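You operate a simulated robot arm through the tools that you are given. There is no shell and no other tool. Be economical: measure what you need, move in short steps, check, and stop when the job is done.

You are at the controls of a simulated two-armed robot. One attempt, no reset.

Task
Water the plant from the teal flask, then tip the rest down the drain.
Fine: fill the trough to about its red line, empty the flask over a drain, not into a pan or jug, stand it back and screw its cap on; leave the plant where it stands; spill nothing.

It is judged by the outcome, as a careful person would: the job done as asked, and still so three seconds after it is handed in. It fails if anything else is knocked over, pushed out of place, dropped, spilled or broken. A push-on lid holds only when it is set on centred and level and pressed home; a screw cap is set on level and turned clockwise until tight.

Robot
Two 7-joint arms with two-finger parallel grippers on one trunk, on a base that drives. Base frame: it is fixed to the floor where the robot stands at the start and does not move with it; the origin is under the middle of the robot, x ahead of it, y to its left, z up. Units: mm, rad, N and s.
The left shoulder is at the start at [60, 143, 953], the right one opposite. With the tool pointing down near the work surface each hand reaches from about 320 to 740 mm from the robot's upright axis, wherever it stands, measured 20 degrees to its own side. Places, roughly: trough of the plant [500, -300, 800]. Payload 1.57 kg a hand.
The TCP of each hand is the grasp point between the finger pads, 30 mm short of the fingertips. In the tool frame z runs along the fingers and y along their closing line. Largest opening 110 mm; finger width 24, thickness 12; the body of the gripper, 48 by 112 mm, starts 78 mm behind the TCP.
Orientation is that of the tool frame in the base frame, as a unit quaternion [x, y, z, w]. With the fingers straight down and closing along the base's y, the tool's x points along the base's -x, its y along +y and its z along -z.

Tools
- The arms move only by the tool send_rows. It takes "left_targets", "right_targets" or both (then of equal length, played together; a hand with none holds still); each is a list of rows, each a list of 7 numbers: the shift along the base's x, y, z in mm, then the turn, a rotation vector about the base's x, y, z in rad, then the gripper command, from -1 (shut) to 1 (fully open), values between in proportion. In form: [[x, y, z, ax, ay, az, claw], ...]. A call has 1 to 20 rows; each row shifts and turns the commanded pose from where the row before left it. Each row takes 0.2 s and may step no farther than 50 mm and 0.15 rad from the row before; otherwise, or with a gripper value out of range, the whole call is refused. Where a pose cannot be reached the arm comes as near as it can. A force on the tool above 50 N (or 10 N above the force at the start of the call, whichever is more), or a blocked arm, ends the call early, and 0.2 s more pass. The fingers move at their own pace (about 45 mm/s each) and stop on an object; they squeeze with about 33 N. The grip force told is the motor's: it shows also when the fingers shut on nothing. Time passes only in rows, and 0.2 s behind the last, so rows that do not move let the fingers close. The reply holds the time, the measured pose of the TCP, the force on the tool along the base axes, the opening and the grip force, in the units named above and with some noise.
- Cameras (640 x 400 px; columns grow to the right, rows downward): "scene" is now at [47.8, 3.8, 1563.2]; the picture's right is [0.04, -1.00, 0.00], its down [-0.74, -0.03, -0.67] and it looks along [0.67, 0.03, -0.74] (base axes); focal length 247 px, centre (320, 200). "left" rides on the left gripper at [70, -16, -141] in its tool frame; the picture's right is [0.23, 0.97, 0.00], its down [-0.85, 0.20, -0.48] and it looks along [-0.47, 0.11, 0.88] (tool axes); focal length 222 px, centre (320, 200). "right" rides on the right gripper at [70, 16, -141] in its tool frame; the picture's right is [-0.23, 0.97, 0.00], its down [-0.85, -0.20, -0.48] and it looks along [-0.47, -0.11, 0.88] (tool axes); focal length 222 px, centre (320, 200). There is no depth. A picture from a camera that has moved, and an enlarged one, comes with that camera's place and axes in the base frame and with its lens.
- grab_frame(camera): a new picture of that camera. The clock stands still meanwhile.
- slide_trunk(by): slides the trunk up (or, below 0, down) by that many mm; the arms and the scene camera ride with it, the base frame stays. It gives what a move gives, with no picture.
- roll_base(legs): drives the robot by 1 to 6 legs, each [ahead, left, turn to the left] in mm, mm and rad, along the robot's own axes; the way and the turn of a leg run together, so that a leg with both is an arc; at most 1500 mm and 3.142 rad a leg. The arms and the cameras ride along, it lands a little off, and it stops where it bumps. It gives what a move gives.
- head_to(pan, tilt): turns the head with the scene camera to pan (to the left, within 1.501 rad either way) and tilt (down, from -0.506 to 1.204), counted from straight ahead of the robot. It gives what a move gives.
- inspect(camera, box): a new picture of the part [left, top, right, bottom] of that camera's present view, enlarged. The clock stands still meanwhile.
- finish_job(): hands the job in; it is judged then, once.

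Go step by step. Nothing tells you exact positions but the pictures and the camera data: compare them with the known pose of the tool, close in by small moves and look again before you grip or let go. The budget is 120 turns and 88 pictures, counting those below and the enlarged ones. Unless the task says otherwise, let go and move clear before handing in, and close with one line.

The tools are called as a command line: name --argument value ..., lists and objects as JSON in quotes. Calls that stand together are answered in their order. send_rows: Moves the arms, as the interface text tells. Its arguments: {"type":"object","properties":{"left_targets":{"type":"array","items":{"type":"array","items":{"type":"number"}}},"right_targets":{"type":"array","items":{"type":"array","items":{"type":"number"}}}},"required":[]} The other tools are called the same way: slide_trunk (by) slides the trunk up or down; roll_base (legs) drives the base; head_to (pan, tilt) turns the head that bears the scene camera; grab_frame (camera) takes a picture; inspect (camera, box) takes an enlarged picture of a part of a camera's view; finish_job () hands the job in.

At the start:

```text
time: 0.0
left_eef_pos: [503.1, 174.3, 1124.1]
left_ee_rot: [0.0, 1.0, 0.001, -0.001]
left_wrist_force: [-0.6, 0.0, 0.8]
left_opening: 109.7
left_grasp_force: 0.0
right_eef_pos: [396.8, -235.9, 1130.1]
right_ee_rot: [0.0, 1.0, 0.0, 0.0]
right_wrist_force: [0.2, 0.6, 0.6]
right_opening: 109.8
right_grasp_force: 0.0
trunk travel left (down, up): [-552.0, 38.0]
robot x, y, heading: [2.1, 0.3, 0.003]
head pan, tilt: [0.044, 0.838]
```

scene: 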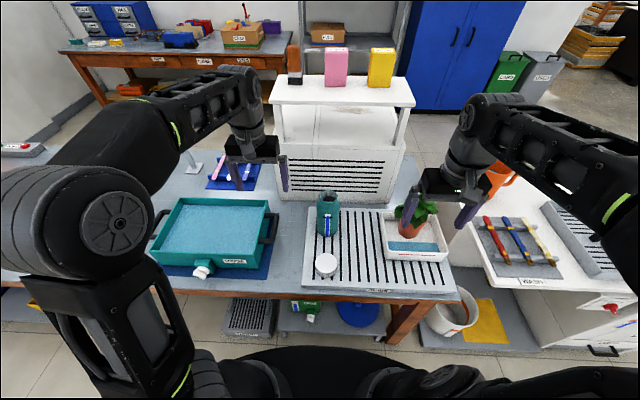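
right: 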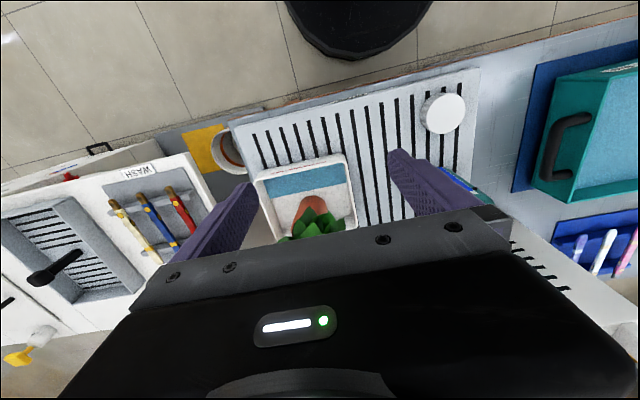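
left: 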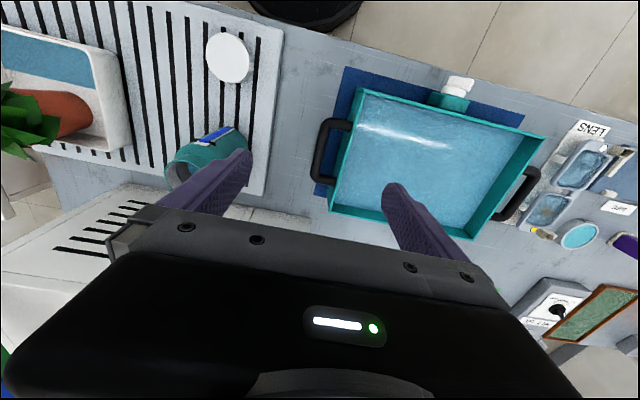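

I see the teal flask standing open on a slotted board, with its white cap in front of it and the plant trough to the right. I'll look closer to find details, the red line and the drain.

inspect --camera "scene" --box '[290, 170, 470, 300]'

inspect --camera "scene" --box '[420, 160, 640, 360]'

inspect --camera "scene" --box '[200, 280, 420, 360]'

```text
3.08 times, centred on (380, 235) of scene
camera zoom: at [47.8, 3.8, 1563.2], right [0.04, -1.0, 0.0], down [-0.74, -0.03, -0.67], along [0.67, 0.03, -0.74], focal length 761 px, centre (135, 92)
```

zoom: 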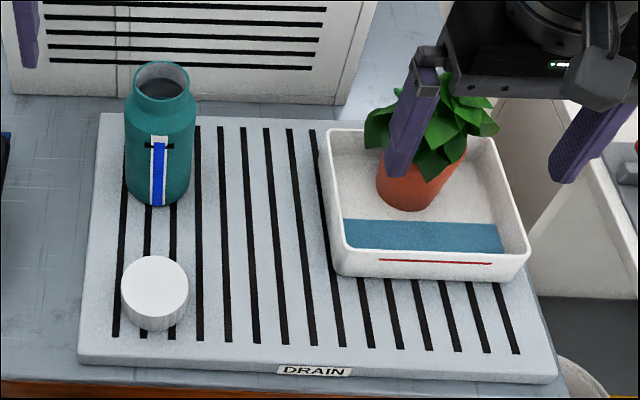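

```text
2.00 times, centred on (530, 260) of scene
camera zoom: at [47.8, 3.8, 1563.2], right [0.04, -1.0, 0.0], down [-0.74, -0.03, -0.67], along [0.67, 0.03, -0.74], focal length 495 px, centre (-100, 80)
```

zoom: 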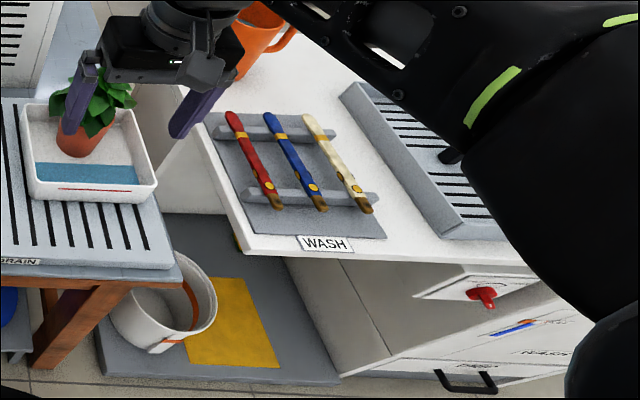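

```text
2.91 times, centred on (310, 320) of scene
camera zoom: at [47.8, 3.8, 1563.2], right [0.04, -1.0, 0.0], down [-0.74, -0.03, -0.67], along [0.67, 0.03, -0.74], focal length 719 px, centre (349, -149)
```

zoom: 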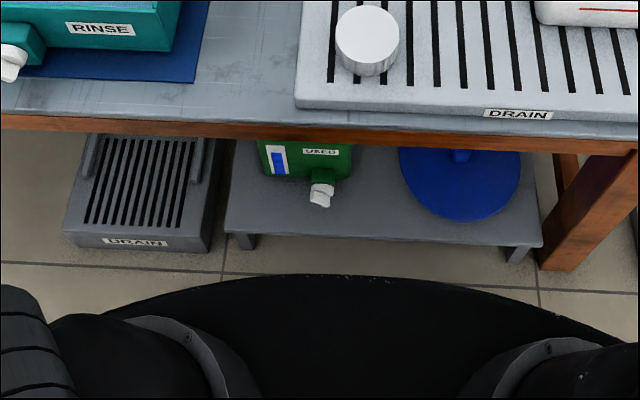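

The slatted board is labelled DRAIN, the flask stands at about (579, 0) and is some 195 tall, the cap is at about (446, 0), and the trough's water bay is near x 500, y -300. I'll turn the right hand to point forward and a bit left, still high up.

send_rows --right_targets '[[0, 8, 0, 0, -0.1428, 0, 1], [0, 8, 0, 0, -0.1428, 0, 1], [0, 8, 0, 0, -0.1428, 0, 1], [0, 8, 0, 0, -0.1428, 0, 1], [0, 8, 0, 0, -0.1428, 0, 1], [0, 8, 0, 0, -0.1428, 0, 1], [0, 8, 0, 0, -0.1428, 0, 1], [0, 8, 0, 0, -0.1428, 0, 1], [0, 8, 0, 0, -0.1428, 0, 1], [0, 8, 0, 0, -0.1428, 0, 1], [0, 8, 0, 0, -0.1428, 0, 1], [0, 8, 0, 0, 0, 0.14, 1], [0, 8, 0, 0, 0, 0.14, 1], [0, 8, 0, 0, 0, 0.14, 1], [0, 8, 0, 0, 0, 0.14, 1], [0, 8, 0, 0, 0, 0.14, 1]]'

grab_frame --camera "scene"

grab_frame --camera "right"

```text
time: 3.4
left_eef_pos: [503.6, 172.8, 1124.4]
left_ee_rot: [-0.001, 1.0, -0.001, 0.0]
left_wrist_force: [0.1, 0.1, 0.1]
left_opening: 110.2
left_grasp_force: 0.1
right_eef_pos: [507.1, -80.3, 1243.4]
right_ee_rot: [-0.242, 0.664, 0.244, 0.664]
right_wrist_force: [0.7, -0.5, -0.7]
right_opening: 110.0
right_grasp_force: 0.0
right hand out of reach, approached as far as the arm can: row 6, 7, 8, 9, 10, 11, 12
trunk travel left (down, up): [-552.0, 38.0]
robot x, y, heading: [-3.3, 0.0, -0.005]
head pan, tilt: [0.044, 0.838]
```

```text
81 pictures are left
camera scene: at [48.4, 3.4, 1563.1], right [0.04, -1.0, 0.0], down [-0.74, -0.03, -0.67], along [0.67, 0.03, -0.74], focal length 247 px, centre (320, 200)
```

scene: 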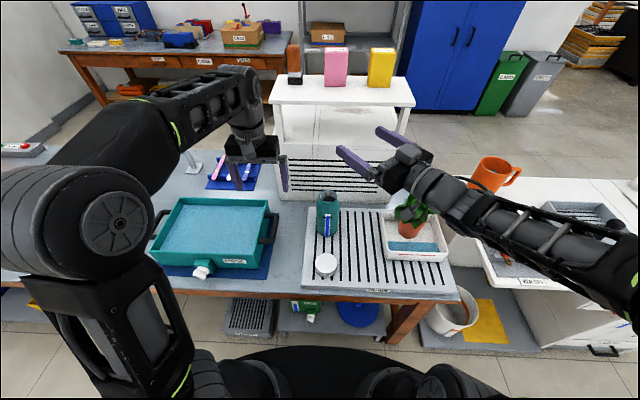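

```text
80 pictures are left
camera right: at [388.4, -159.4, 1172.4], right [-0.63, 0.74, 0.23], down [-0.24, -0.46, 0.85], along [0.74, 0.48, 0.47], focal length 222 px, centre (320, 200)
```

right: 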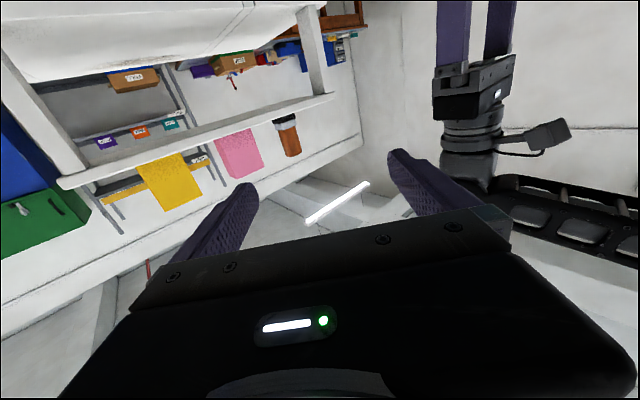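

The hand is turned but stands higher and farther than commanded. I'll bring it down in front of the flask in a short step and read where it lands.

send_rows --right_targets '[[-20, -10, -20, 0, 0, 0, 1], [-10, -10, -30, 0, 0, 0, 1], [0, 0, -30, 0, 0, 0, 1], [0, 0, -30, 0, 0, 0, 1]]'

```text
time: 4.4
left_eef_pos: [503.4, 173.2, 1124.0]
left_ee_rot: [0.0, 1.0, 0.0, 0.0]
left_wrist_force: [-0.2, 0.0, 0.4]
left_opening: 110.0
left_grasp_force: 0.1
right_eef_pos: [490.4, -103.4, 1138.4]
right_ee_rot: [-0.243, 0.664, 0.243, 0.664]
right_wrist_force: [0.8, 0.0, 0.3]
right_opening: 109.8
right_grasp_force: 0.0
right hand out of reach, approached as far as the arm can: row 3, 4
trunk travel left (down, up): [-552.0, 38.0]
robot x, y, heading: [-0.0, 3.9, -0.002]
head pan, tilt: [0.044, 0.838]
```

The arm is too folded here, so I back the base off by 180 mm for room.

roll_base --legs '[[-180, 0, 0]]'

send_rows --right_targets '[[30, 0, -30, 0, 0, 0, 1], [30, 0, -30, 0, 0, 0, 1], [30, 0, -30, 0, 0, 0, 1], [30, 0, -30, 0, 0, 0, 1]]'

grab_frame --camera "scene"

```text
time: 5.9
left_eef_pos: [324.2, 174.5, 1124.9]
left_ee_rot: [0.0, 1.0, 0.0, 0.001]
left_wrist_force: [-1.0, 0.4, -0.6]
left_opening: 110.0
left_grasp_force: 0.2
right_eef_pos: [309.9, -103.3, 1139.7]
right_ee_rot: [-0.243, 0.664, 0.243, 0.664]
right_wrist_force: [-0.7, 0.4, 0.5]
right_opening: 110.0
right_grasp_force: 0.0
trunk travel left (down, up): [-552.0, 38.0]
robot x, y, heading: [-179.9, 2.4, -0.003]
head pan, tilt: [0.044, 0.838]
```

```text
time: 6.9
left_eef_pos: [325.5, 173.9, 1122.1]
left_ee_rot: [0.0, 1.0, 0.0, 0.0]
left_wrist_force: [-0.3, -0.1, -0.5]
left_opening: 110.2
left_grasp_force: 0.0
right_eef_pos: [432.1, -103.2, 1020.2]
right_ee_rot: [-0.242, 0.665, 0.244, 0.663]
right_wrist_force: [-0.2, -0.2, -0.2]
right_opening: 110.1
right_grasp_force: 0.1
trunk travel left (down, up): [-552.0, 38.0]
robot x, y, heading: [-178.0, -1.5, -0.002]
head pan, tilt: [0.044, 0.838]
```

```text
79 pictures are left
camera scene: at [-129.4, 3.6, 1563.1], right [0.04, -1.0, 0.0], down [-0.74, -0.03, -0.67], along [0.67, 0.03, -0.74], focal length 247 px, centre (320, 200)
```

scene: 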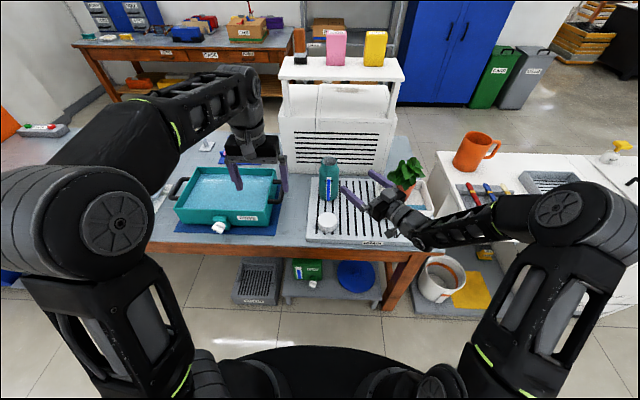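

Now the arm has room. I zoom in from this second viewpoint to triangulate the flask, cap and trough.

inspect --camera "scene" --box '[300, 140, 400, 250]'

grab_frame --camera "left"

```text
3.64 times, centred on (350, 195) of scene
camera zoom: at [-129.4, 3.6, 1563.1], right [0.04, -1.0, 0.0], down [-0.74, -0.03, -0.67], along [0.67, 0.03, -0.74], focal length 899 px, centre (211, 218)
```

zoom: 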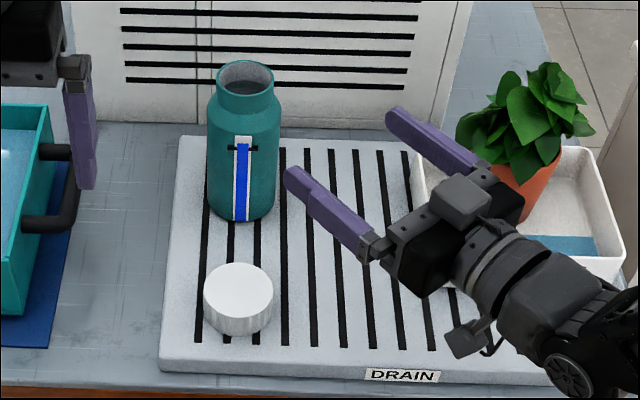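

```text
77 pictures are left
camera left: at [255.9, 157.6, 1265.8], right [-0.23, 0.97, 0.0], down [0.86, 0.2, 0.48], along [0.47, 0.11, -0.88], focal length 222 px, centre (320, 200)
```

left: 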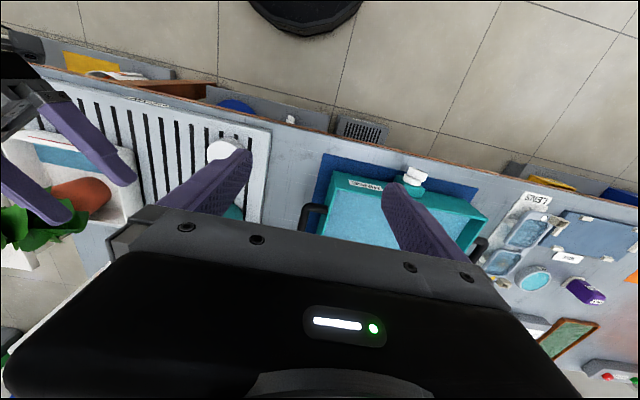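

The flask axis comes out at (579, -1), radius about 38 and mouth at z≈997; the cap is near (440, 2) with its top at about z 830. I lower the right hand to z 915 some 130 mm short of the flask and check.

send_rows --right_targets '[[16, 6, -35, 0, 0, 0, 1], [16, 6, -35, 0, 0, 0, 1], [16, 6, -35, 0, 0, 0, 1], [0, 0, 0, 0, 0, 0, 1]]'

inspect --camera "scene" --box '[300, 140, 400, 250]'

grab_frame --camera "right"

```text
time: 7.9
left_eef_pos: [324.7, 173.9, 1122.9]
left_ee_rot: [0.0, 1.0, 0.0, 0.0]
left_wrist_force: [-0.6, 0.2, 0.5]
left_opening: 110.2
left_grasp_force: 0.0
right_eef_pos: [481.3, -84.0, 914.4]
right_ee_rot: [-0.244, 0.664, 0.244, 0.664]
right_wrist_force: [0.3, -0.4, -0.3]
right_opening: 109.8
right_grasp_force: 0.0
trunk travel left (down, up): [-552.0, 38.0]
robot x, y, heading: [-180.0, 3.4, 0.002]
head pan, tilt: [0.044, 0.838]
```

```text
3.64 times, centred on (350, 195) of scene
camera zoom: at [-131.0, 3.9, 1563.2], right [0.04, -1.0, 0.0], down [-0.74, -0.03, -0.67], along [0.67, 0.03, -0.74], focal length 899 px, centre (211, 218)
```

zoom: 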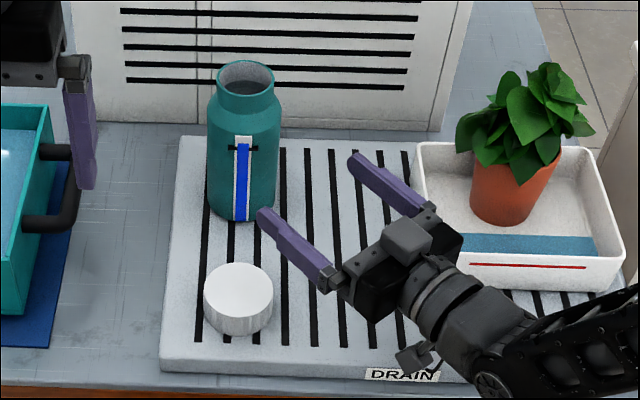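

```text
75 pictures are left
camera right: at [362.7, -162.9, 845.2], right [-0.63, 0.74, 0.23], down [-0.24, -0.46, 0.86], along [0.74, 0.48, 0.47], focal length 222 px, centre (320, 200)
```

right: 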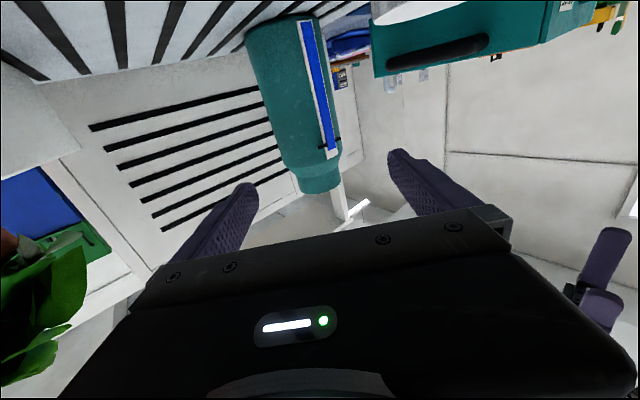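

The numbers put the flask on the tool line, but I want to confirm that in an enlarged hand view before closing in.

inspect --camera "right" --box '[200, 0, 440, 210]'

```text
1.90 times, centred on (320, 105) of right
camera zoom: at [362.7, -162.9, 845.2], right [-0.63, 0.74, 0.23], down [-0.24, -0.46, 0.86], along [0.74, 0.48, 0.47], focal length 423 px, centre (320, 381)
```

zoom: 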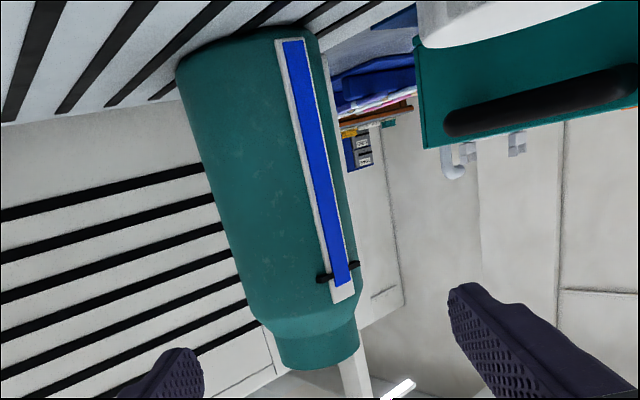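

The hand view shows the flask about 14 mm off the tool line, so it likely stands at about (596, -2). I shift sideways to centre it, advance 60 mm and look again.

send_rows --right_targets '[[9, -11, 0, 0, 0, 0, 1], [23, 19, 0, 0, 0, 0, 1], [23, 19, 0, 0, 0, 0, 1], [0, 0, 0, 0, 0, 0, 1]]'

inspect --camera "right" --box '[200, 0, 440, 210]'

inspect --camera "scene" --box '[300, 140, 400, 250]'

```text
time: 8.9
left_eef_pos: [324.5, 173.2, 1123.0]
left_ee_rot: [-0.001, 1.0, 0.0, 0.0]
left_wrist_force: [-0.5, -0.5, 0.4]
left_opening: 109.9
left_grasp_force: 0.1
right_eef_pos: [536.0, -57.9, 914.3]
right_ee_rot: [-0.243, 0.664, 0.244, 0.664]
right_wrist_force: [-0.2, 0.4, -0.1]
right_opening: 110.0
right_grasp_force: 0.0
trunk travel left (down, up): [-552.0, 38.0]
robot x, y, heading: [-178.9, 0.8, 0.002]
head pan, tilt: [0.044, 0.838]
```

```text
1.90 times, centred on (320, 105) of right
camera zoom: at [417.6, -136.2, 845.0], right [-0.63, 0.74, 0.23], down [-0.24, -0.46, 0.85], along [0.74, 0.48, 0.47], focal length 423 px, centre (320, 381)
```

zoom: 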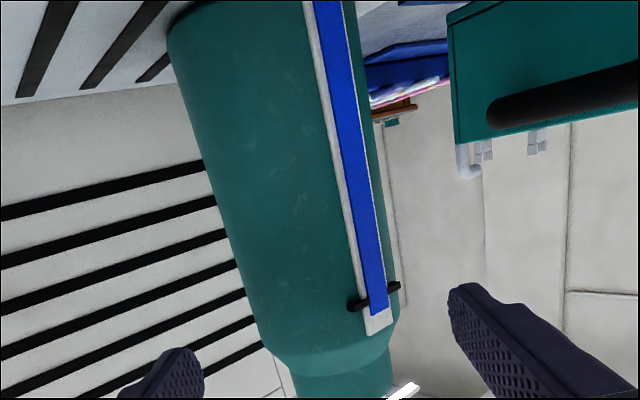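

```text
3.64 times, centred on (350, 195) of scene
camera zoom: at [-130.5, 3.7, 1563.2], right [0.04, -1.0, 0.0], down [-0.74, -0.03, -0.67], along [0.67, 0.03, -0.74], focal length 899 px, centre (211, 218)
```

zoom: 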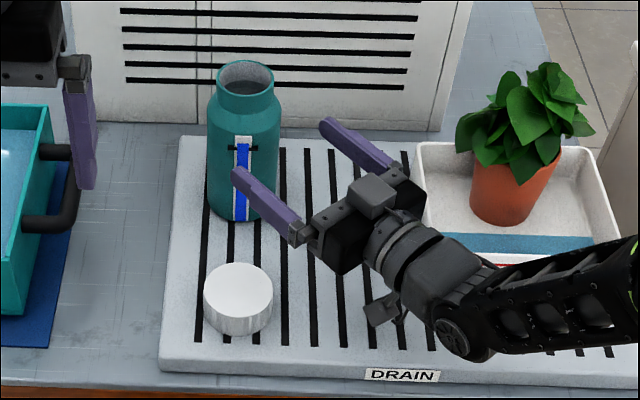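

The flask is now centred between the fingers to within about 3 mm. I advance 80 mm and close.

send_rows --right_targets '[[14, 15, 0, 0, 0, 0, 1], [15, 13, 0, 0, 0, 0, 1], [15, 13, 0, 0, 0, 0, 1], [15, 12, 0, 0, 0, 0, 1], [0, 0, 0, 0, 0, 0, 1]]'

inspect --camera "scene" --box '[300, 140, 400, 250]'

inspect --camera "right" --box '[120, 0, 520, 250]'

```text
time: 10.1
left_eef_pos: [325.4, 174.8, 1122.9]
left_ee_rot: [0.0, 1.0, 0.0, 0.0]
left_wrist_force: [0.6, 0.0, 0.1]
left_opening: 109.9
left_grasp_force: 0.0
right_eef_pos: [594.7, -7.0, 913.8]
right_ee_rot: [-0.243, 0.664, 0.244, 0.663]
right_wrist_force: [0.2, 0.2, 0.5]
right_opening: 110.1
right_grasp_force: 0.1
trunk travel left (down, up): [-552.0, 38.0]
robot x, y, heading: [-180.0, -1.2, 0.002]
head pan, tilt: [0.044, 0.838]
```

```text
3.64 times, centred on (350, 195) of scene
camera zoom: at [-130.5, 3.7, 1563.2], right [0.04, -1.0, 0.0], down [-0.74, -0.03, -0.67], along [0.67, 0.03, -0.74], focal length 899 px, centre (211, 218)
```

zoom: 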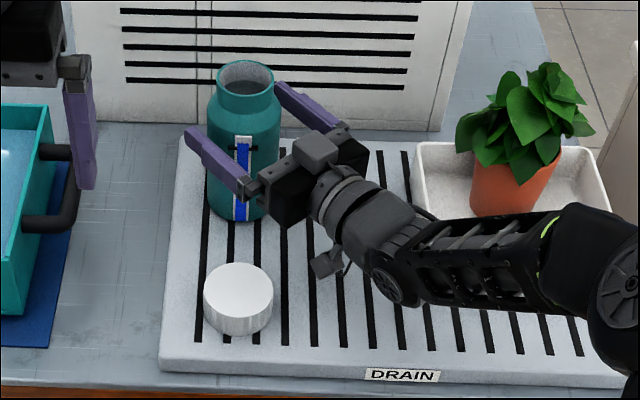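

```text
1.60 times, centred on (320, 125) of right
camera zoom: at [475.6, -85.2, 844.3], right [-0.63, 0.74, 0.23], down [-0.24, -0.46, 0.86], along [0.74, 0.48, 0.47], focal length 355 px, centre (320, 320)
```

zoom: 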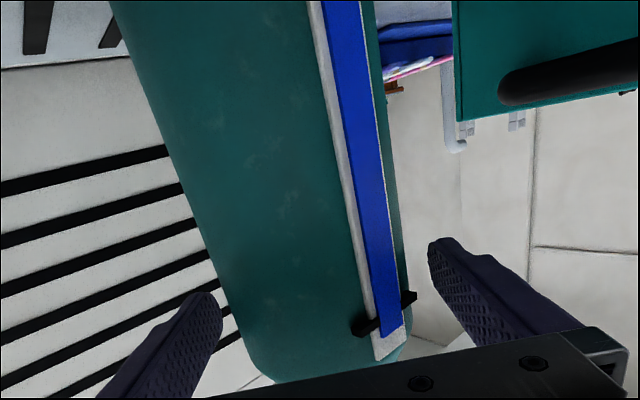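

The flask sits between the fingers; I close on it.

send_rows --right_targets '[[0, 0, 0, 0, 0, 0, 0.2], [0, 0, 0, 0, 0, 0, -1], [0, 0, 0, 0, 0, 0, -1], [0, 0, 0, 0, 0, 0, -1]]'

inspect --camera "scene" --box '[300, 140, 400, 250]'

```text
time: 11.1
left_eef_pos: [325.5, 174.7, 1123.0]
left_ee_rot: [0.0, 1.0, 0.0, 0.0]
left_wrist_force: [0.0, -0.1, 0.5]
left_opening: 109.9
left_grasp_force: 0.1
right_eef_pos: [594.0, -5.1, 913.5]
right_ee_rot: [-0.243, 0.664, 0.244, 0.664]
right_wrist_force: [-2.4, 1.4, 0.6]
right_opening: 79.2
right_grasp_force: 31.9
trunk travel left (down, up): [-552.0, 38.0]
robot x, y, heading: [-178.9, -0.3, -0.002]
head pan, tilt: [0.044, 0.838]
```

```text
3.64 times, centred on (350, 195) of scene
camera zoom: at [-130.6, 4.1, 1563.2], right [0.04, -1.0, 0.0], down [-0.74, -0.03, -0.67], along [0.67, 0.03, -0.74], focal length 899 px, centre (211, 218)
```

zoom: 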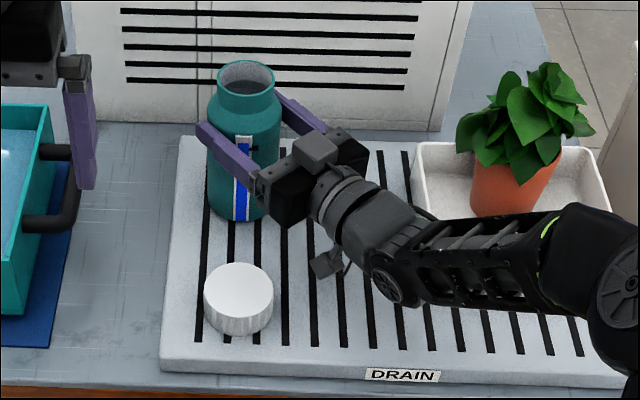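

The flask is gripped (TCP 594, -5, 914 is its home). I lift it gently, draw it back and square the hand to point straight ahead.

send_rows --right_targets '[[0, 0, 10, 0, 0, 0, -1], [0, 0, 20, 0, 0, 0, -1], [0, 0, 25, 0, 0, 0, -1], [0, 0, 25, 0, 0, 0, -1], [0, 0, 10, 0, 0, 0, -1], [-8, -4, 0, 0, 0, -0.05, -1], [-12, -8, 0, 0, 0, -0.1, -1], [-14, -10, 0, 0, 0, -0.11, -1], [-14, -10, 0, 0, 0, -0.11, -1], [-14, -12, 0, 0, 0, -0.11, -1], [-14, -12, 0, 0, 0, -0.11, -1], [-12, -12, 0, 0, 0, -0.11, -1], [-6, -8, 0, 0, 0, 0, -1], [0, 0, 0, 0, 0, 0, -1]]'

grab_frame --camera "scene"

grab_frame --camera "right"

```text
time: 14.1
left_eef_pos: [326.0, 174.4, 1122.0]
left_ee_rot: [0.0, 1.0, 0.0, -0.001]
left_wrist_force: [0.2, -0.1, 0.7]
left_opening: 110.2
left_grasp_force: 0.0
right_eef_pos: [502.0, -82.5, 1002.5]
right_ee_rot: [-0.001, 0.708, 0.002, 0.706]
right_wrist_force: [0.3, 0.0, -8.1]
right_opening: 79.4
right_grasp_force: 33.0
trunk travel left (down, up): [-552.0, 38.0]
robot x, y, heading: [-179.4, 0.2, 0.002]
head pan, tilt: [0.044, 0.838]
```

```text
68 pictures are left
camera scene: at [-129.3, 4.0, 1563.1], right [0.04, -1.0, 0.0], down [-0.74, -0.03, -0.67], along [0.67, 0.03, -0.74], focal length 247 px, centre (320, 200)
```

scene: 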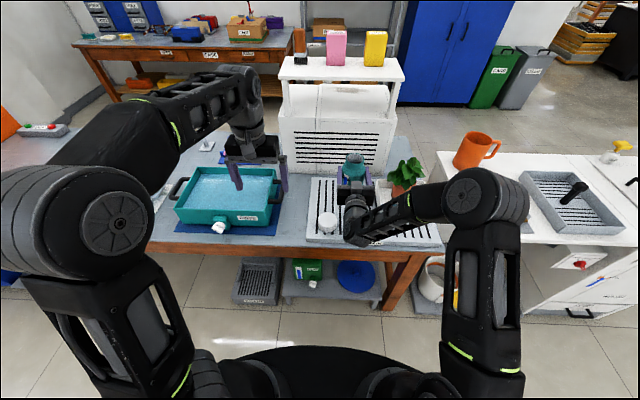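

```text
67 pictures are left
camera right: at [360.3, -65.8, 933.3], right [0.0, 0.97, 0.23], down [-0.48, -0.2, 0.86], along [0.88, -0.11, 0.46], focal length 222 px, centre (320, 200)
```

right: 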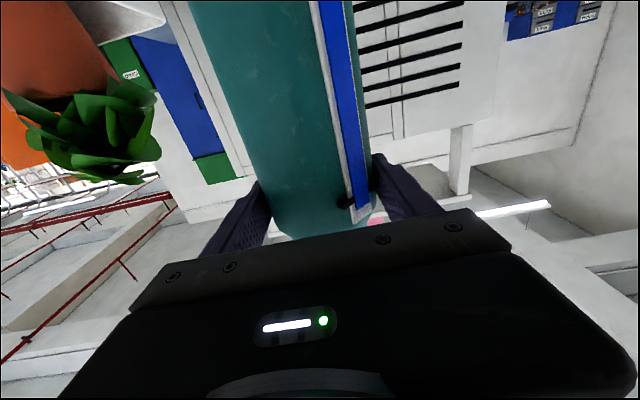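

The flask is upright and weighs about 0.83 kg gross, and the force reading gives me a scale. I move it beside the trough's left wall and bring the left hand over as an observing camera.

send_rows --right_targets '[[0, -8, 0, 0, 0, 0, -1], [0, -16, 0, 0, 0, 0, -1], [0, -16, 0, 0, 0, 0, -1], [0, -16, 0, 0, 0, 0, -1], [0, -14, 0, 0, 0, 0, -1], [0, -12, 0, 0, 0, 0, -1], [0, -8, 0, 0, 0, 0, -1], [0, 0, 0, 0, 0, 0, -1]]' --left_targets '[[10, 0, 20, 0, 0, 0, 1], [25, -20, 20, 0, 0, 0, 1], [25, -25, 20, 0, 0, 0, 1], [25, -25, 17, 0, 0, 0, 1], [25, -25, 0, 0, 0, 0, 1], [25, -25, 0, 0, 0, 0, 1], [20, -25, 0, 0, 0, 0, 1], [0, -9, 0, 0, 0, 0, 1]]'

grab_frame --camera "left"

grab_frame --camera "scene"

```text
time: 15.9
left_eef_pos: [330.8, 162.9, 1132.5]
left_ee_rot: [-0.001, 1.0, 0.0, 0.001]
left_wrist_force: [0.9, 0.5, -0.4]
left_opening: 110.0
left_grasp_force: 0.2
left hand out of reach, approached as far as the arm can: row 1, 2, 3, 4, 5, 6, 7
right_eef_pos: [501.7, -170.5, 1002.4]
right_ee_rot: [0.0, 0.708, 0.001, 0.706]
right_wrist_force: [0.1, 1.0, -9.2]
right_opening: 79.2
right_grasp_force: 33.4
trunk travel left (down, up): [-552.0, 38.0]
robot x, y, heading: [-175.8, 4.1, 0.0]
head pan, tilt: [0.044, 0.838]
```

```text
66 pictures are left
camera left: at [261.0, 148.2, 1275.2], right [-0.23, 0.97, 0.0], down [0.85, 0.2, 0.48], along [0.47, 0.11, -0.88], focal length 222 px, centre (320, 200)
```

left: 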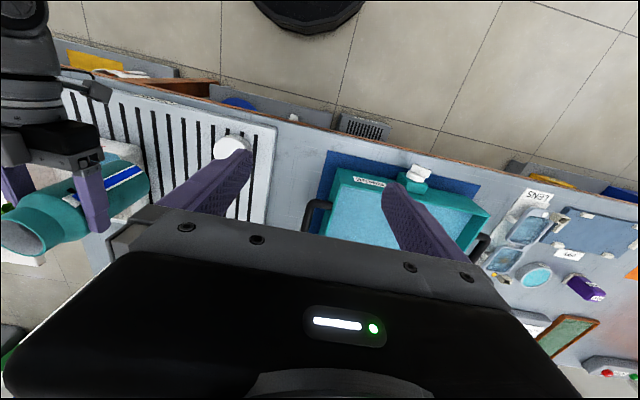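

```text
65 pictures are left
camera scene: at [-129.4, 3.5, 1563.1], right [0.04, -1.0, 0.0], down [-0.74, -0.03, -0.67], along [0.67, 0.03, -0.74], focal length 247 px, centre (320, 200)
```

scene: 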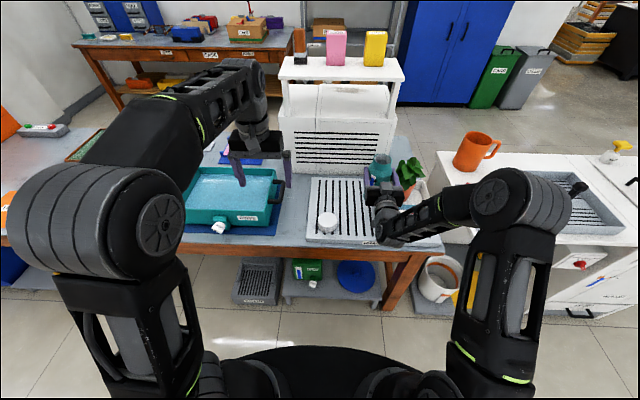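

The left hand cannot go that high, so I try it lower.

send_rows --left_targets '[[10, -10, -20, 0, 0, 0, 1], [25, -25, -20, 0, 0, 0, 1], [26, -25, -12, 0, 0, 0, 1], [26, -25, 0, 0, 0, 0, 1], [26, -25, 0, 0, 0, 0, 1], [26, -23, 0, 0, 0, 0, 1]]'

grab_frame --camera "left"

```text
time: 17.3
left_eef_pos: [407.6, 87.5, 1078.5]
left_ee_rot: [0.0, 1.0, 0.0, 0.0]
left_wrist_force: [0.6, 0.4, 0.4]
left_opening: 110.2
left_grasp_force: 0.1
left hand out of reach, approached as far as the arm can: row 4, 5, 6
right_eef_pos: [501.9, -170.1, 1002.6]
right_ee_rot: [0.0, 0.708, 0.002, 0.706]
right_wrist_force: [0.1, 0.4, -8.4]
right_opening: 79.1
right_grasp_force: 33.1
trunk travel left (down, up): [-552.0, 38.0]
robot x, y, heading: [-179.5, 0.8, -0.001]
head pan, tilt: [0.044, 0.838]
```

```text
64 pictures are left
camera left: at [337.4, 71.1, 1221.8], right [-0.23, 0.97, 0.0], down [0.86, 0.2, 0.48], along [0.47, 0.11, -0.88], focal length 222 px, centre (320, 200)
```

left: 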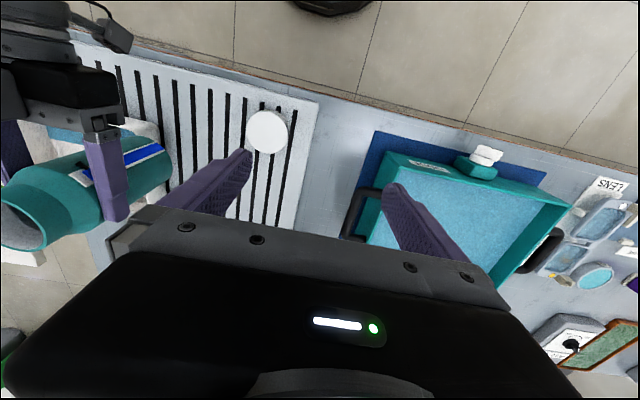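

I check what the scene camera can still see of the trough past the arm.

inspect --camera "scene" --box '[350, 140, 450, 250]'

inspect --camera "left" --box '[0, 60, 200, 260]'

```text
3.64 times, centred on (400, 195) of scene
camera zoom: at [-129.4, 3.6, 1563.1], right [0.04, -1.0, 0.0], down [-0.74, -0.03, -0.67], along [0.67, 0.03, -0.74], focal length 899 px, centre (29, 218)
```

zoom: 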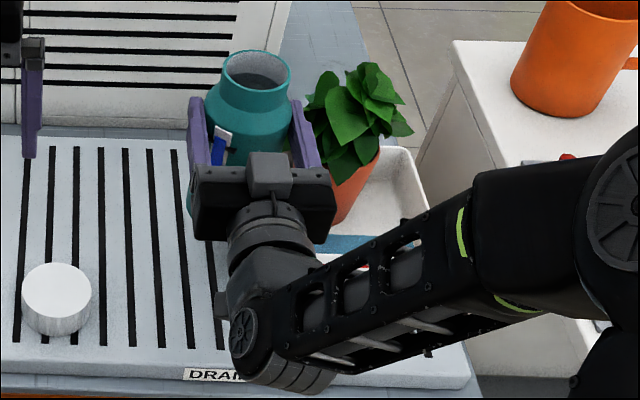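

```text
2.00 times, centred on (100, 160) of left
camera zoom: at [337.4, 71.1, 1221.8], right [-0.23, 0.97, 0.0], down [0.86, 0.2, 0.48], along [0.47, 0.11, -0.88], focal length 444 px, centre (760, 280)
```

zoom: 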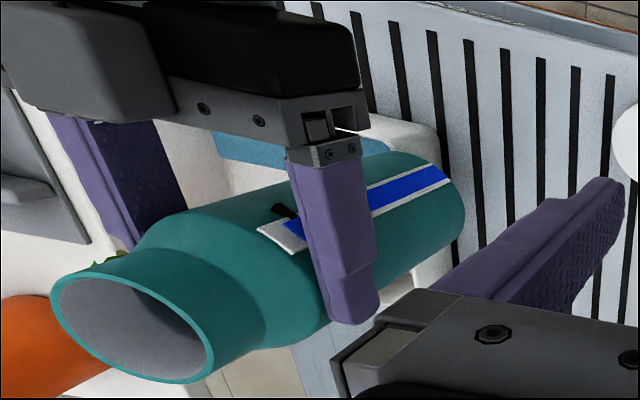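

The scene view still shows the left end of the water band, which is useful. I tilt the flask to 0.55 rad (not yet pouring), lower it and look through the right camera.

send_rows --right_targets '[[0, 0, 0, 0.06, 0, 0, -1], [0, 0, 0, 0.1, 0, 0, -1], [0, 0, -10, 0.1, 0, 0, -1], [0, 0, -15, 0.1, 0, 0, -1], [0, 0, -15, 0.1, 0, 0, -1], [0, 0, -15, 0.09, 0, 0, -1], [0, 0, -7, 0, 0, 0, -1], [0, 0, 0, 0, 0, 0, -1]]'

grab_frame --camera "right"

inspect --camera "scene" --box '[350, 140, 450, 250]'

```text
time: 19.1
left_eef_pos: [406.8, 88.4, 1078.8]
left_ee_rot: [0.0, 1.0, 0.0, 0.0]
left_wrist_force: [0.5, 0.4, 0.1]
left_opening: 109.8
left_grasp_force: 0.0
right_eef_pos: [500.5, -173.4, 938.4]
right_ee_rot: [0.192, 0.681, 0.193, 0.68]
right_wrist_force: [0.0, 0.0, -8.7]
right_opening: 79.2
right_grasp_force: 32.8
trunk travel left (down, up): [-552.0, 38.0]
robot x, y, heading: [-177.6, 1.5, -0.001]
head pan, tilt: [0.044, 0.838]
```

```text
61 pictures are left
camera right: at [358.7, -123.1, 889.0], right [0.0, 0.71, 0.7], down [-0.48, -0.62, 0.62], along [0.88, -0.33, 0.34], focal length 222 px, centre (320, 200)
```

right: 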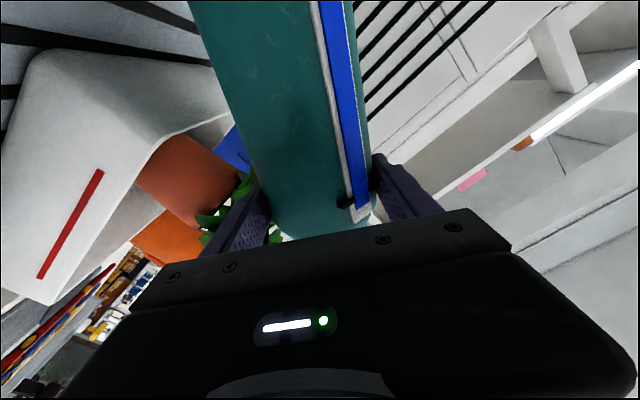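

```text
3.64 times, centred on (400, 195) of scene
camera zoom: at [-129.4, 3.6, 1563.1], right [0.04, -1.0, 0.0], down [-0.74, -0.03, -0.67], along [0.67, 0.03, -0.74], focal length 899 px, centre (29, 218)
```

zoom: 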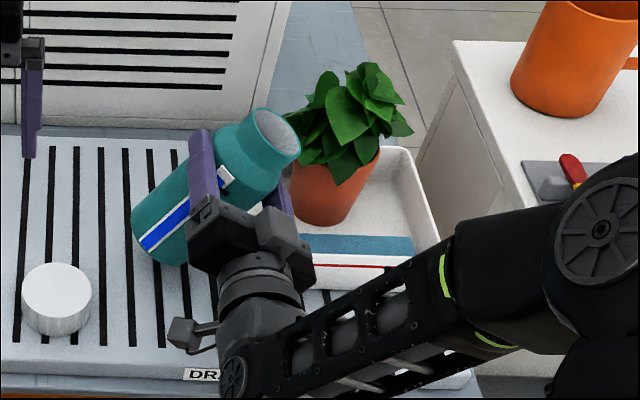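

Now the trough, water band and red line are visible from the scene camera. I tilt further in small steps, watching weight and picture.

send_rows --right_targets '[[0, 0, 0, 0.08, 0, 0, -1], [0, 0, 0, 0.08, 0, 0, -1], [0, 0, 0, 0.04, 0, 0, -1], [0, 0, 0, 0, 0, 0, -1]]'

inspect --camera "scene" --box '[360, 150, 440, 230]'

```text
time: 20.1
left_eef_pos: [407.6, 87.2, 1079.6]
left_ee_rot: [0.0, 1.0, 0.0, 0.0]
left_wrist_force: [-0.5, -0.4, -0.1]
left_opening: 110.1
left_grasp_force: 0.0
right_eef_pos: [500.4, -172.1, 941.0]
right_ee_rot: [0.259, 0.658, 0.26, 0.658]
right_wrist_force: [0.3, -0.1, -7.7]
right_opening: 79.0
right_grasp_force: 33.0
trunk travel left (down, up): [-552.0, 38.0]
robot x, y, heading: [-180.6, -2.2, 0.0]
head pan, tilt: [0.044, 0.838]
```

```text
5.00 times, centred on (400, 190) of scene
camera zoom: at [-129.4, 3.6, 1563.1], right [0.04, -1.0, 0.0], down [-0.74, -0.03, -0.67], along [0.67, 0.03, -0.74], focal length 1236 px, centre (-80, 250)
```

zoom: 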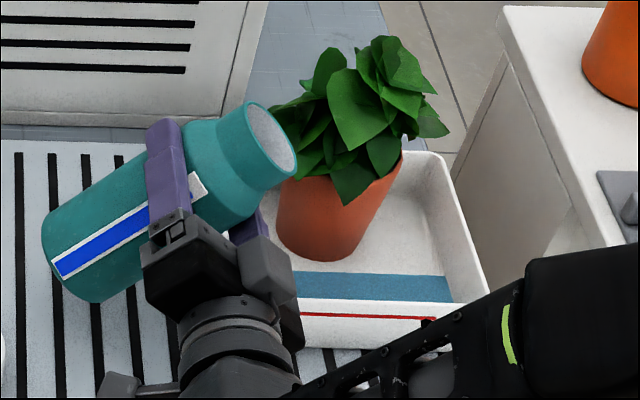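

No flow yet at 0.75 rad. I go on in small increments.

send_rows --right_targets '[[0, 0, 0, 0.07, 0, 0, -1], [0, 0, 0, 0.07, 0, 0, -1], [0, 0, 0, 0, 0, 0, -1]]'

inspect --camera "scene" --box '[360, 150, 440, 230]'

```text
time: 20.9
left_eef_pos: [406.4, 88.0, 1078.4]
left_ee_rot: [0.0, 1.0, 0.0, 0.001]
left_wrist_force: [0.3, 0.7, 0.5]
left_opening: 110.0
left_grasp_force: 0.1
right_eef_pos: [501.1, -170.9, 941.2]
right_ee_rot: [0.305, 0.638, 0.306, 0.637]
right_wrist_force: [-1.0, -0.1, -7.4]
right_opening: 79.3
right_grasp_force: 32.4
trunk travel left (down, up): [-552.0, 38.0]
robot x, y, heading: [-180.7, -1.8, -0.001]
head pan, tilt: [0.044, 0.838]
```

```text
5.00 times, centred on (400, 190) of scene
camera zoom: at [-129.4, 3.6, 1563.1], right [0.04, -1.0, 0.0], down [-0.74, -0.03, -0.67], along [0.67, 0.03, -0.74], focal length 1236 px, centre (-80, 250)
```

zoom: 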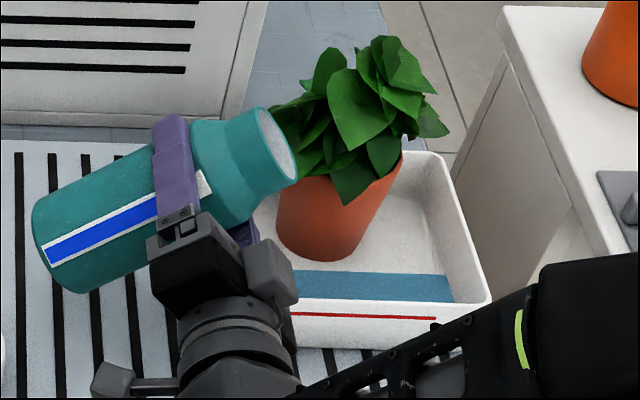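

Still nothing at 0.9 rad; on to about 1.05.

send_rows --right_targets '[[0, 0, 0, 0.07, 0, 0, -1], [0, 0, 0, 0.07, 0, 0, -1], [0, 0, 0, 0, 0, 0, -1]]'

inspect --camera "scene" --box '[360, 150, 440, 230]'

```text
time: 21.7
left_eef_pos: [406.1, 87.6, 1079.1]
left_ee_rot: [0.0, 1.0, 0.0, 0.0]
left_wrist_force: [0.7, -0.7, -0.2]
left_opening: 109.9
left_grasp_force: 0.0
right_eef_pos: [501.7, -172.0, 941.1]
right_ee_rot: [0.347, 0.616, 0.349, 0.615]
right_wrist_force: [0.6, 0.0, -7.6]
right_opening: 79.2
right_grasp_force: 32.9
trunk travel left (down, up): [-552.0, 38.0]
robot x, y, heading: [-177.1, 0.2, 0.003]
head pan, tilt: [0.044, 0.838]
```

```text
5.00 times, centred on (400, 190) of scene
camera zoom: at [-129.4, 3.7, 1563.1], right [0.04, -1.0, 0.0], down [-0.74, -0.03, -0.67], along [0.67, 0.03, -0.74], focal length 1236 px, centre (-80, 250)
```

zoom: 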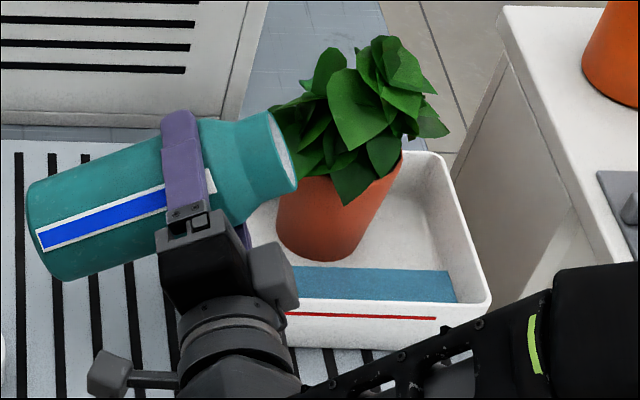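

The water band has grown a little, so it has started to flow. I hold briefly and look.

send_rows --right_targets '[[0, 0, 0, 0, 0, 0, -1], [0, 0, 0, 0, 0, 0, -1]]'

inspect --camera "scene" --box '[360, 150, 440, 230]'

```text
time: 22.3
left_eef_pos: [408.0, 87.4, 1079.1]
left_ee_rot: [0.0, 1.0, 0.0, 0.001]
left_wrist_force: [0.2, 1.3, -0.7]
left_opening: 110.1
left_grasp_force: 0.0
right_eef_pos: [501.2, -171.3, 941.8]
right_ee_rot: [0.347, 0.615, 0.35, 0.615]
right_wrist_force: [0.5, 0.5, -7.8]
right_opening: 79.4
right_grasp_force: 32.8
trunk travel left (down, up): [-552.0, 38.0]
robot x, y, heading: [-176.3, 0.2, 0.001]
head pan, tilt: [0.044, 0.838]
```

```text
5.00 times, centred on (400, 190) of scene
camera zoom: at [-129.4, 3.6, 1563.1], right [0.04, -1.0, 0.0], down [-0.74, -0.03, -0.67], along [0.67, 0.03, -0.74], focal length 1236 px, centre (-80, 250)
```

zoom: 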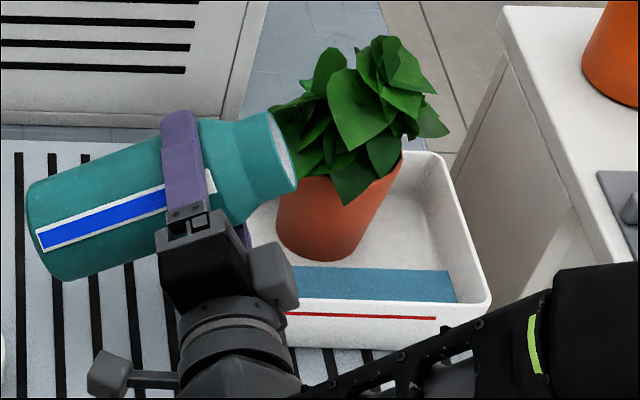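

Flow is quasi-static: it stops when held. I continue in small tilts.

send_rows --right_targets '[[0, 0, 0, 0.05, 0, 0, -1], [0, 0, 0, 0.05, 0, 0, -1], [0, 0, 0, 0, 0, 0, -1]]'

inspect --camera "scene" --box '[360, 150, 440, 230]'

```text
time: 23.1
left_eef_pos: [405.9, 88.0, 1078.4]
left_ee_rot: [-0.001, 1.0, 0.0, -0.001]
left_wrist_force: [0.2, 0.1, -0.3]
left_opening: 110.0
left_grasp_force: 0.0
right_eef_pos: [502.0, -171.8, 941.9]
right_ee_rot: [0.379, 0.597, 0.379, 0.597]
right_wrist_force: [-0.3, -0.9, -6.8]
right_opening: 79.4
right_grasp_force: 33.1
trunk travel left (down, up): [-552.0, 38.0]
robot x, y, heading: [-179.0, 0.8, 0.001]
head pan, tilt: [0.044, 0.838]
```

```text
5.00 times, centred on (400, 190) of scene
camera zoom: at [-129.5, 3.7, 1563.1], right [0.04, -1.0, 0.0], down [-0.74, -0.03, -0.67], along [0.67, 0.03, -0.74], focal length 1236 px, centre (-80, 250)
```

zoom: 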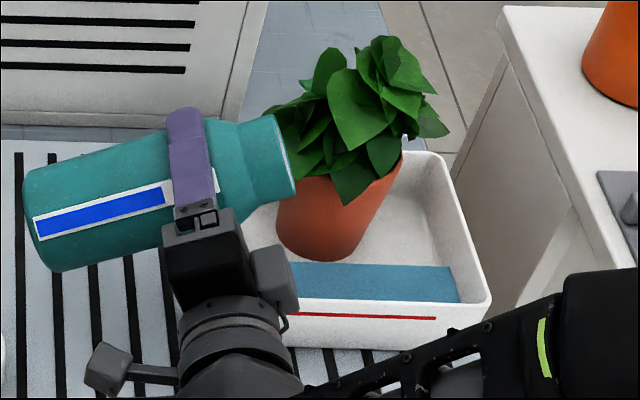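

send_rows --right_targets '[[0, 0, 0, 0.05, 0, 0, -1], [0, 0, 0, 0.05, 0, 0, -1], [0, 0, 0, 0, 0, 0, -1]]'

inspect --camera "scene" --box '[360, 150, 440, 230]'

```text
time: 23.9
left_eef_pos: [406.0, 87.6, 1078.7]
left_ee_rot: [0.0, 1.0, 0.0, 0.0]
left_wrist_force: [0.9, -0.1, 0.8]
left_opening: 110.0
left_grasp_force: 0.0
right_eef_pos: [500.4, -172.7, 942.4]
right_ee_rot: [0.407, 0.577, 0.408, 0.578]
right_wrist_force: [0.0, -0.4, -6.7]
right_opening: 79.2
right_grasp_force: 33.3
trunk travel left (down, up): [-552.0, 38.0]
robot x, y, heading: [-176.2, 2.1, 0.002]
head pan, tilt: [0.044, 0.838]
```

```text
5.00 times, centred on (400, 190) of scene
camera zoom: at [-129.6, 3.7, 1563.1], right [0.04, -1.0, 0.0], down [-0.74, -0.03, -0.67], along [0.67, 0.03, -0.74], focal length 1236 px, centre (-80, 250)
```

zoom: 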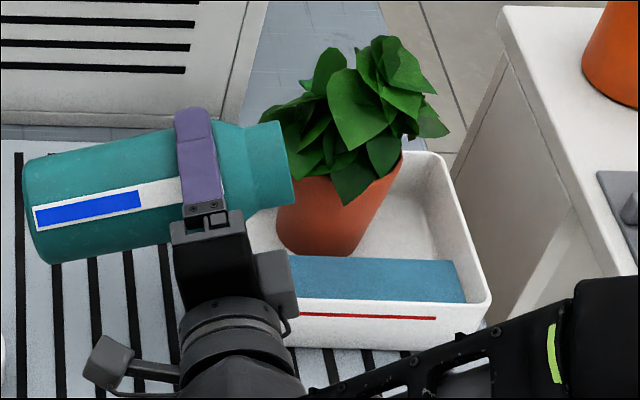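

The trough is filling nicely. I zoom in hard to judge the level against the red line.

inspect --camera "scene" --box '[412, 196, 462, 226]'

grab_frame --camera "right"

```text
12.80 times, centred on (437, 211) of scene
camera zoom: at [-129.6, 3.7, 1563.1], right [0.04, -1.0, 0.0], down [-0.74, -0.03, -0.67], along [0.67, 0.03, -0.74], focal length 3165 px, centre (-1178, 59)
```

zoom: 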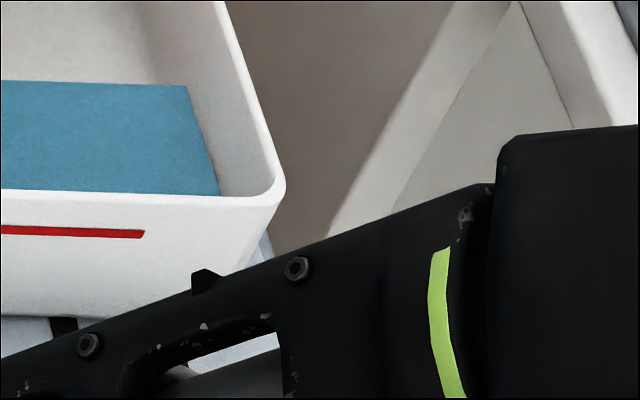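

```text
52 pictures are left
camera right: at [359.1, -101.5, 933.4], right [0.0, 0.11, 0.99], down [-0.48, -0.87, 0.1], along [0.88, -0.47, 0.05], focal length 222 px, centre (320, 200)
```

right: 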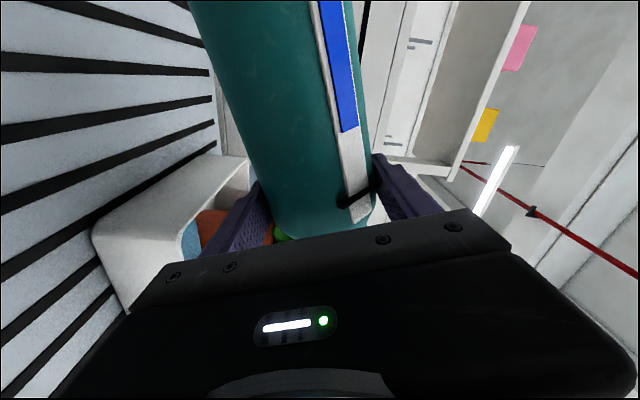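

By geometry the water is some 20–23 mm below the rim and the red line about 15 mm below, so a little more is needed. I tilt another 0.08 rad.

send_rows --right_targets '[[0, 0, 0, 0.04, 0, 0, -1], [0, 0, 0, 0.04, 0, 0, -1], [0, 0, 0, 0, 0, 0, -1]]'

inspect --camera "scene" --box '[390, 185, 440, 215]'

```text
time: 24.7
left_eef_pos: [406.2, 87.7, 1078.4]
left_ee_rot: [-0.001, 1.0, 0.0, 0.0]
left_wrist_force: [-0.4, -0.1, 0.5]
left_opening: 110.2
left_grasp_force: 0.1
right_eef_pos: [500.1, -171.6, 942.6]
right_ee_rot: [0.431, 0.561, 0.431, 0.561]
right_wrist_force: [-1.1, 0.2, -5.9]
right_opening: 78.8
right_grasp_force: 32.7
trunk travel left (down, up): [-552.0, 38.0]
robot x, y, heading: [-177.2, 1.4, -0.001]
head pan, tilt: [0.044, 0.838]
```

```text
12.80 times, centred on (415, 200) of scene
camera zoom: at [-129.6, 3.7, 1563.1], right [0.04, -1.0, 0.0], down [-0.74, -0.03, -0.67], along [0.67, 0.03, -0.74], focal length 3165 px, centre (-896, 200)
```

zoom: 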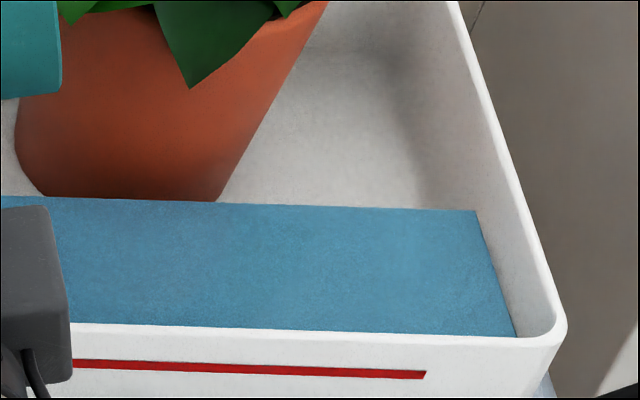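

The view is excellent: the level is close. I want a second line of sight to fix the level against the red line, so I zoom the left camera onto the trough.

inspect --camera "left" --box '[0, 70, 160, 190]'

```text
3.33 times, centred on (80, 130) of left
camera zoom: at [337.1, 71.2, 1222.0], right [-0.23, 0.97, 0.0], down [0.86, 0.2, 0.48], along [0.47, 0.11, -0.88], focal length 740 px, centre (1120, 433)
```

zoom: 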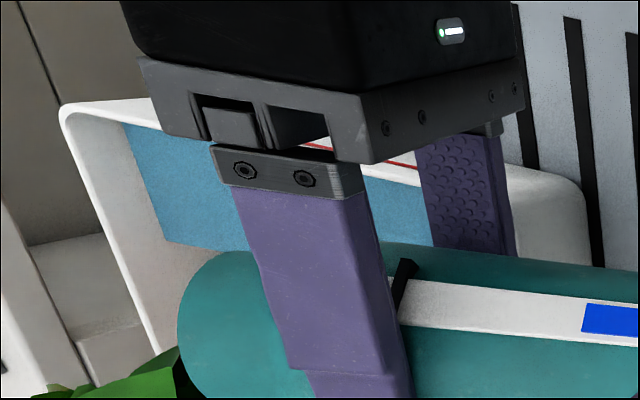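

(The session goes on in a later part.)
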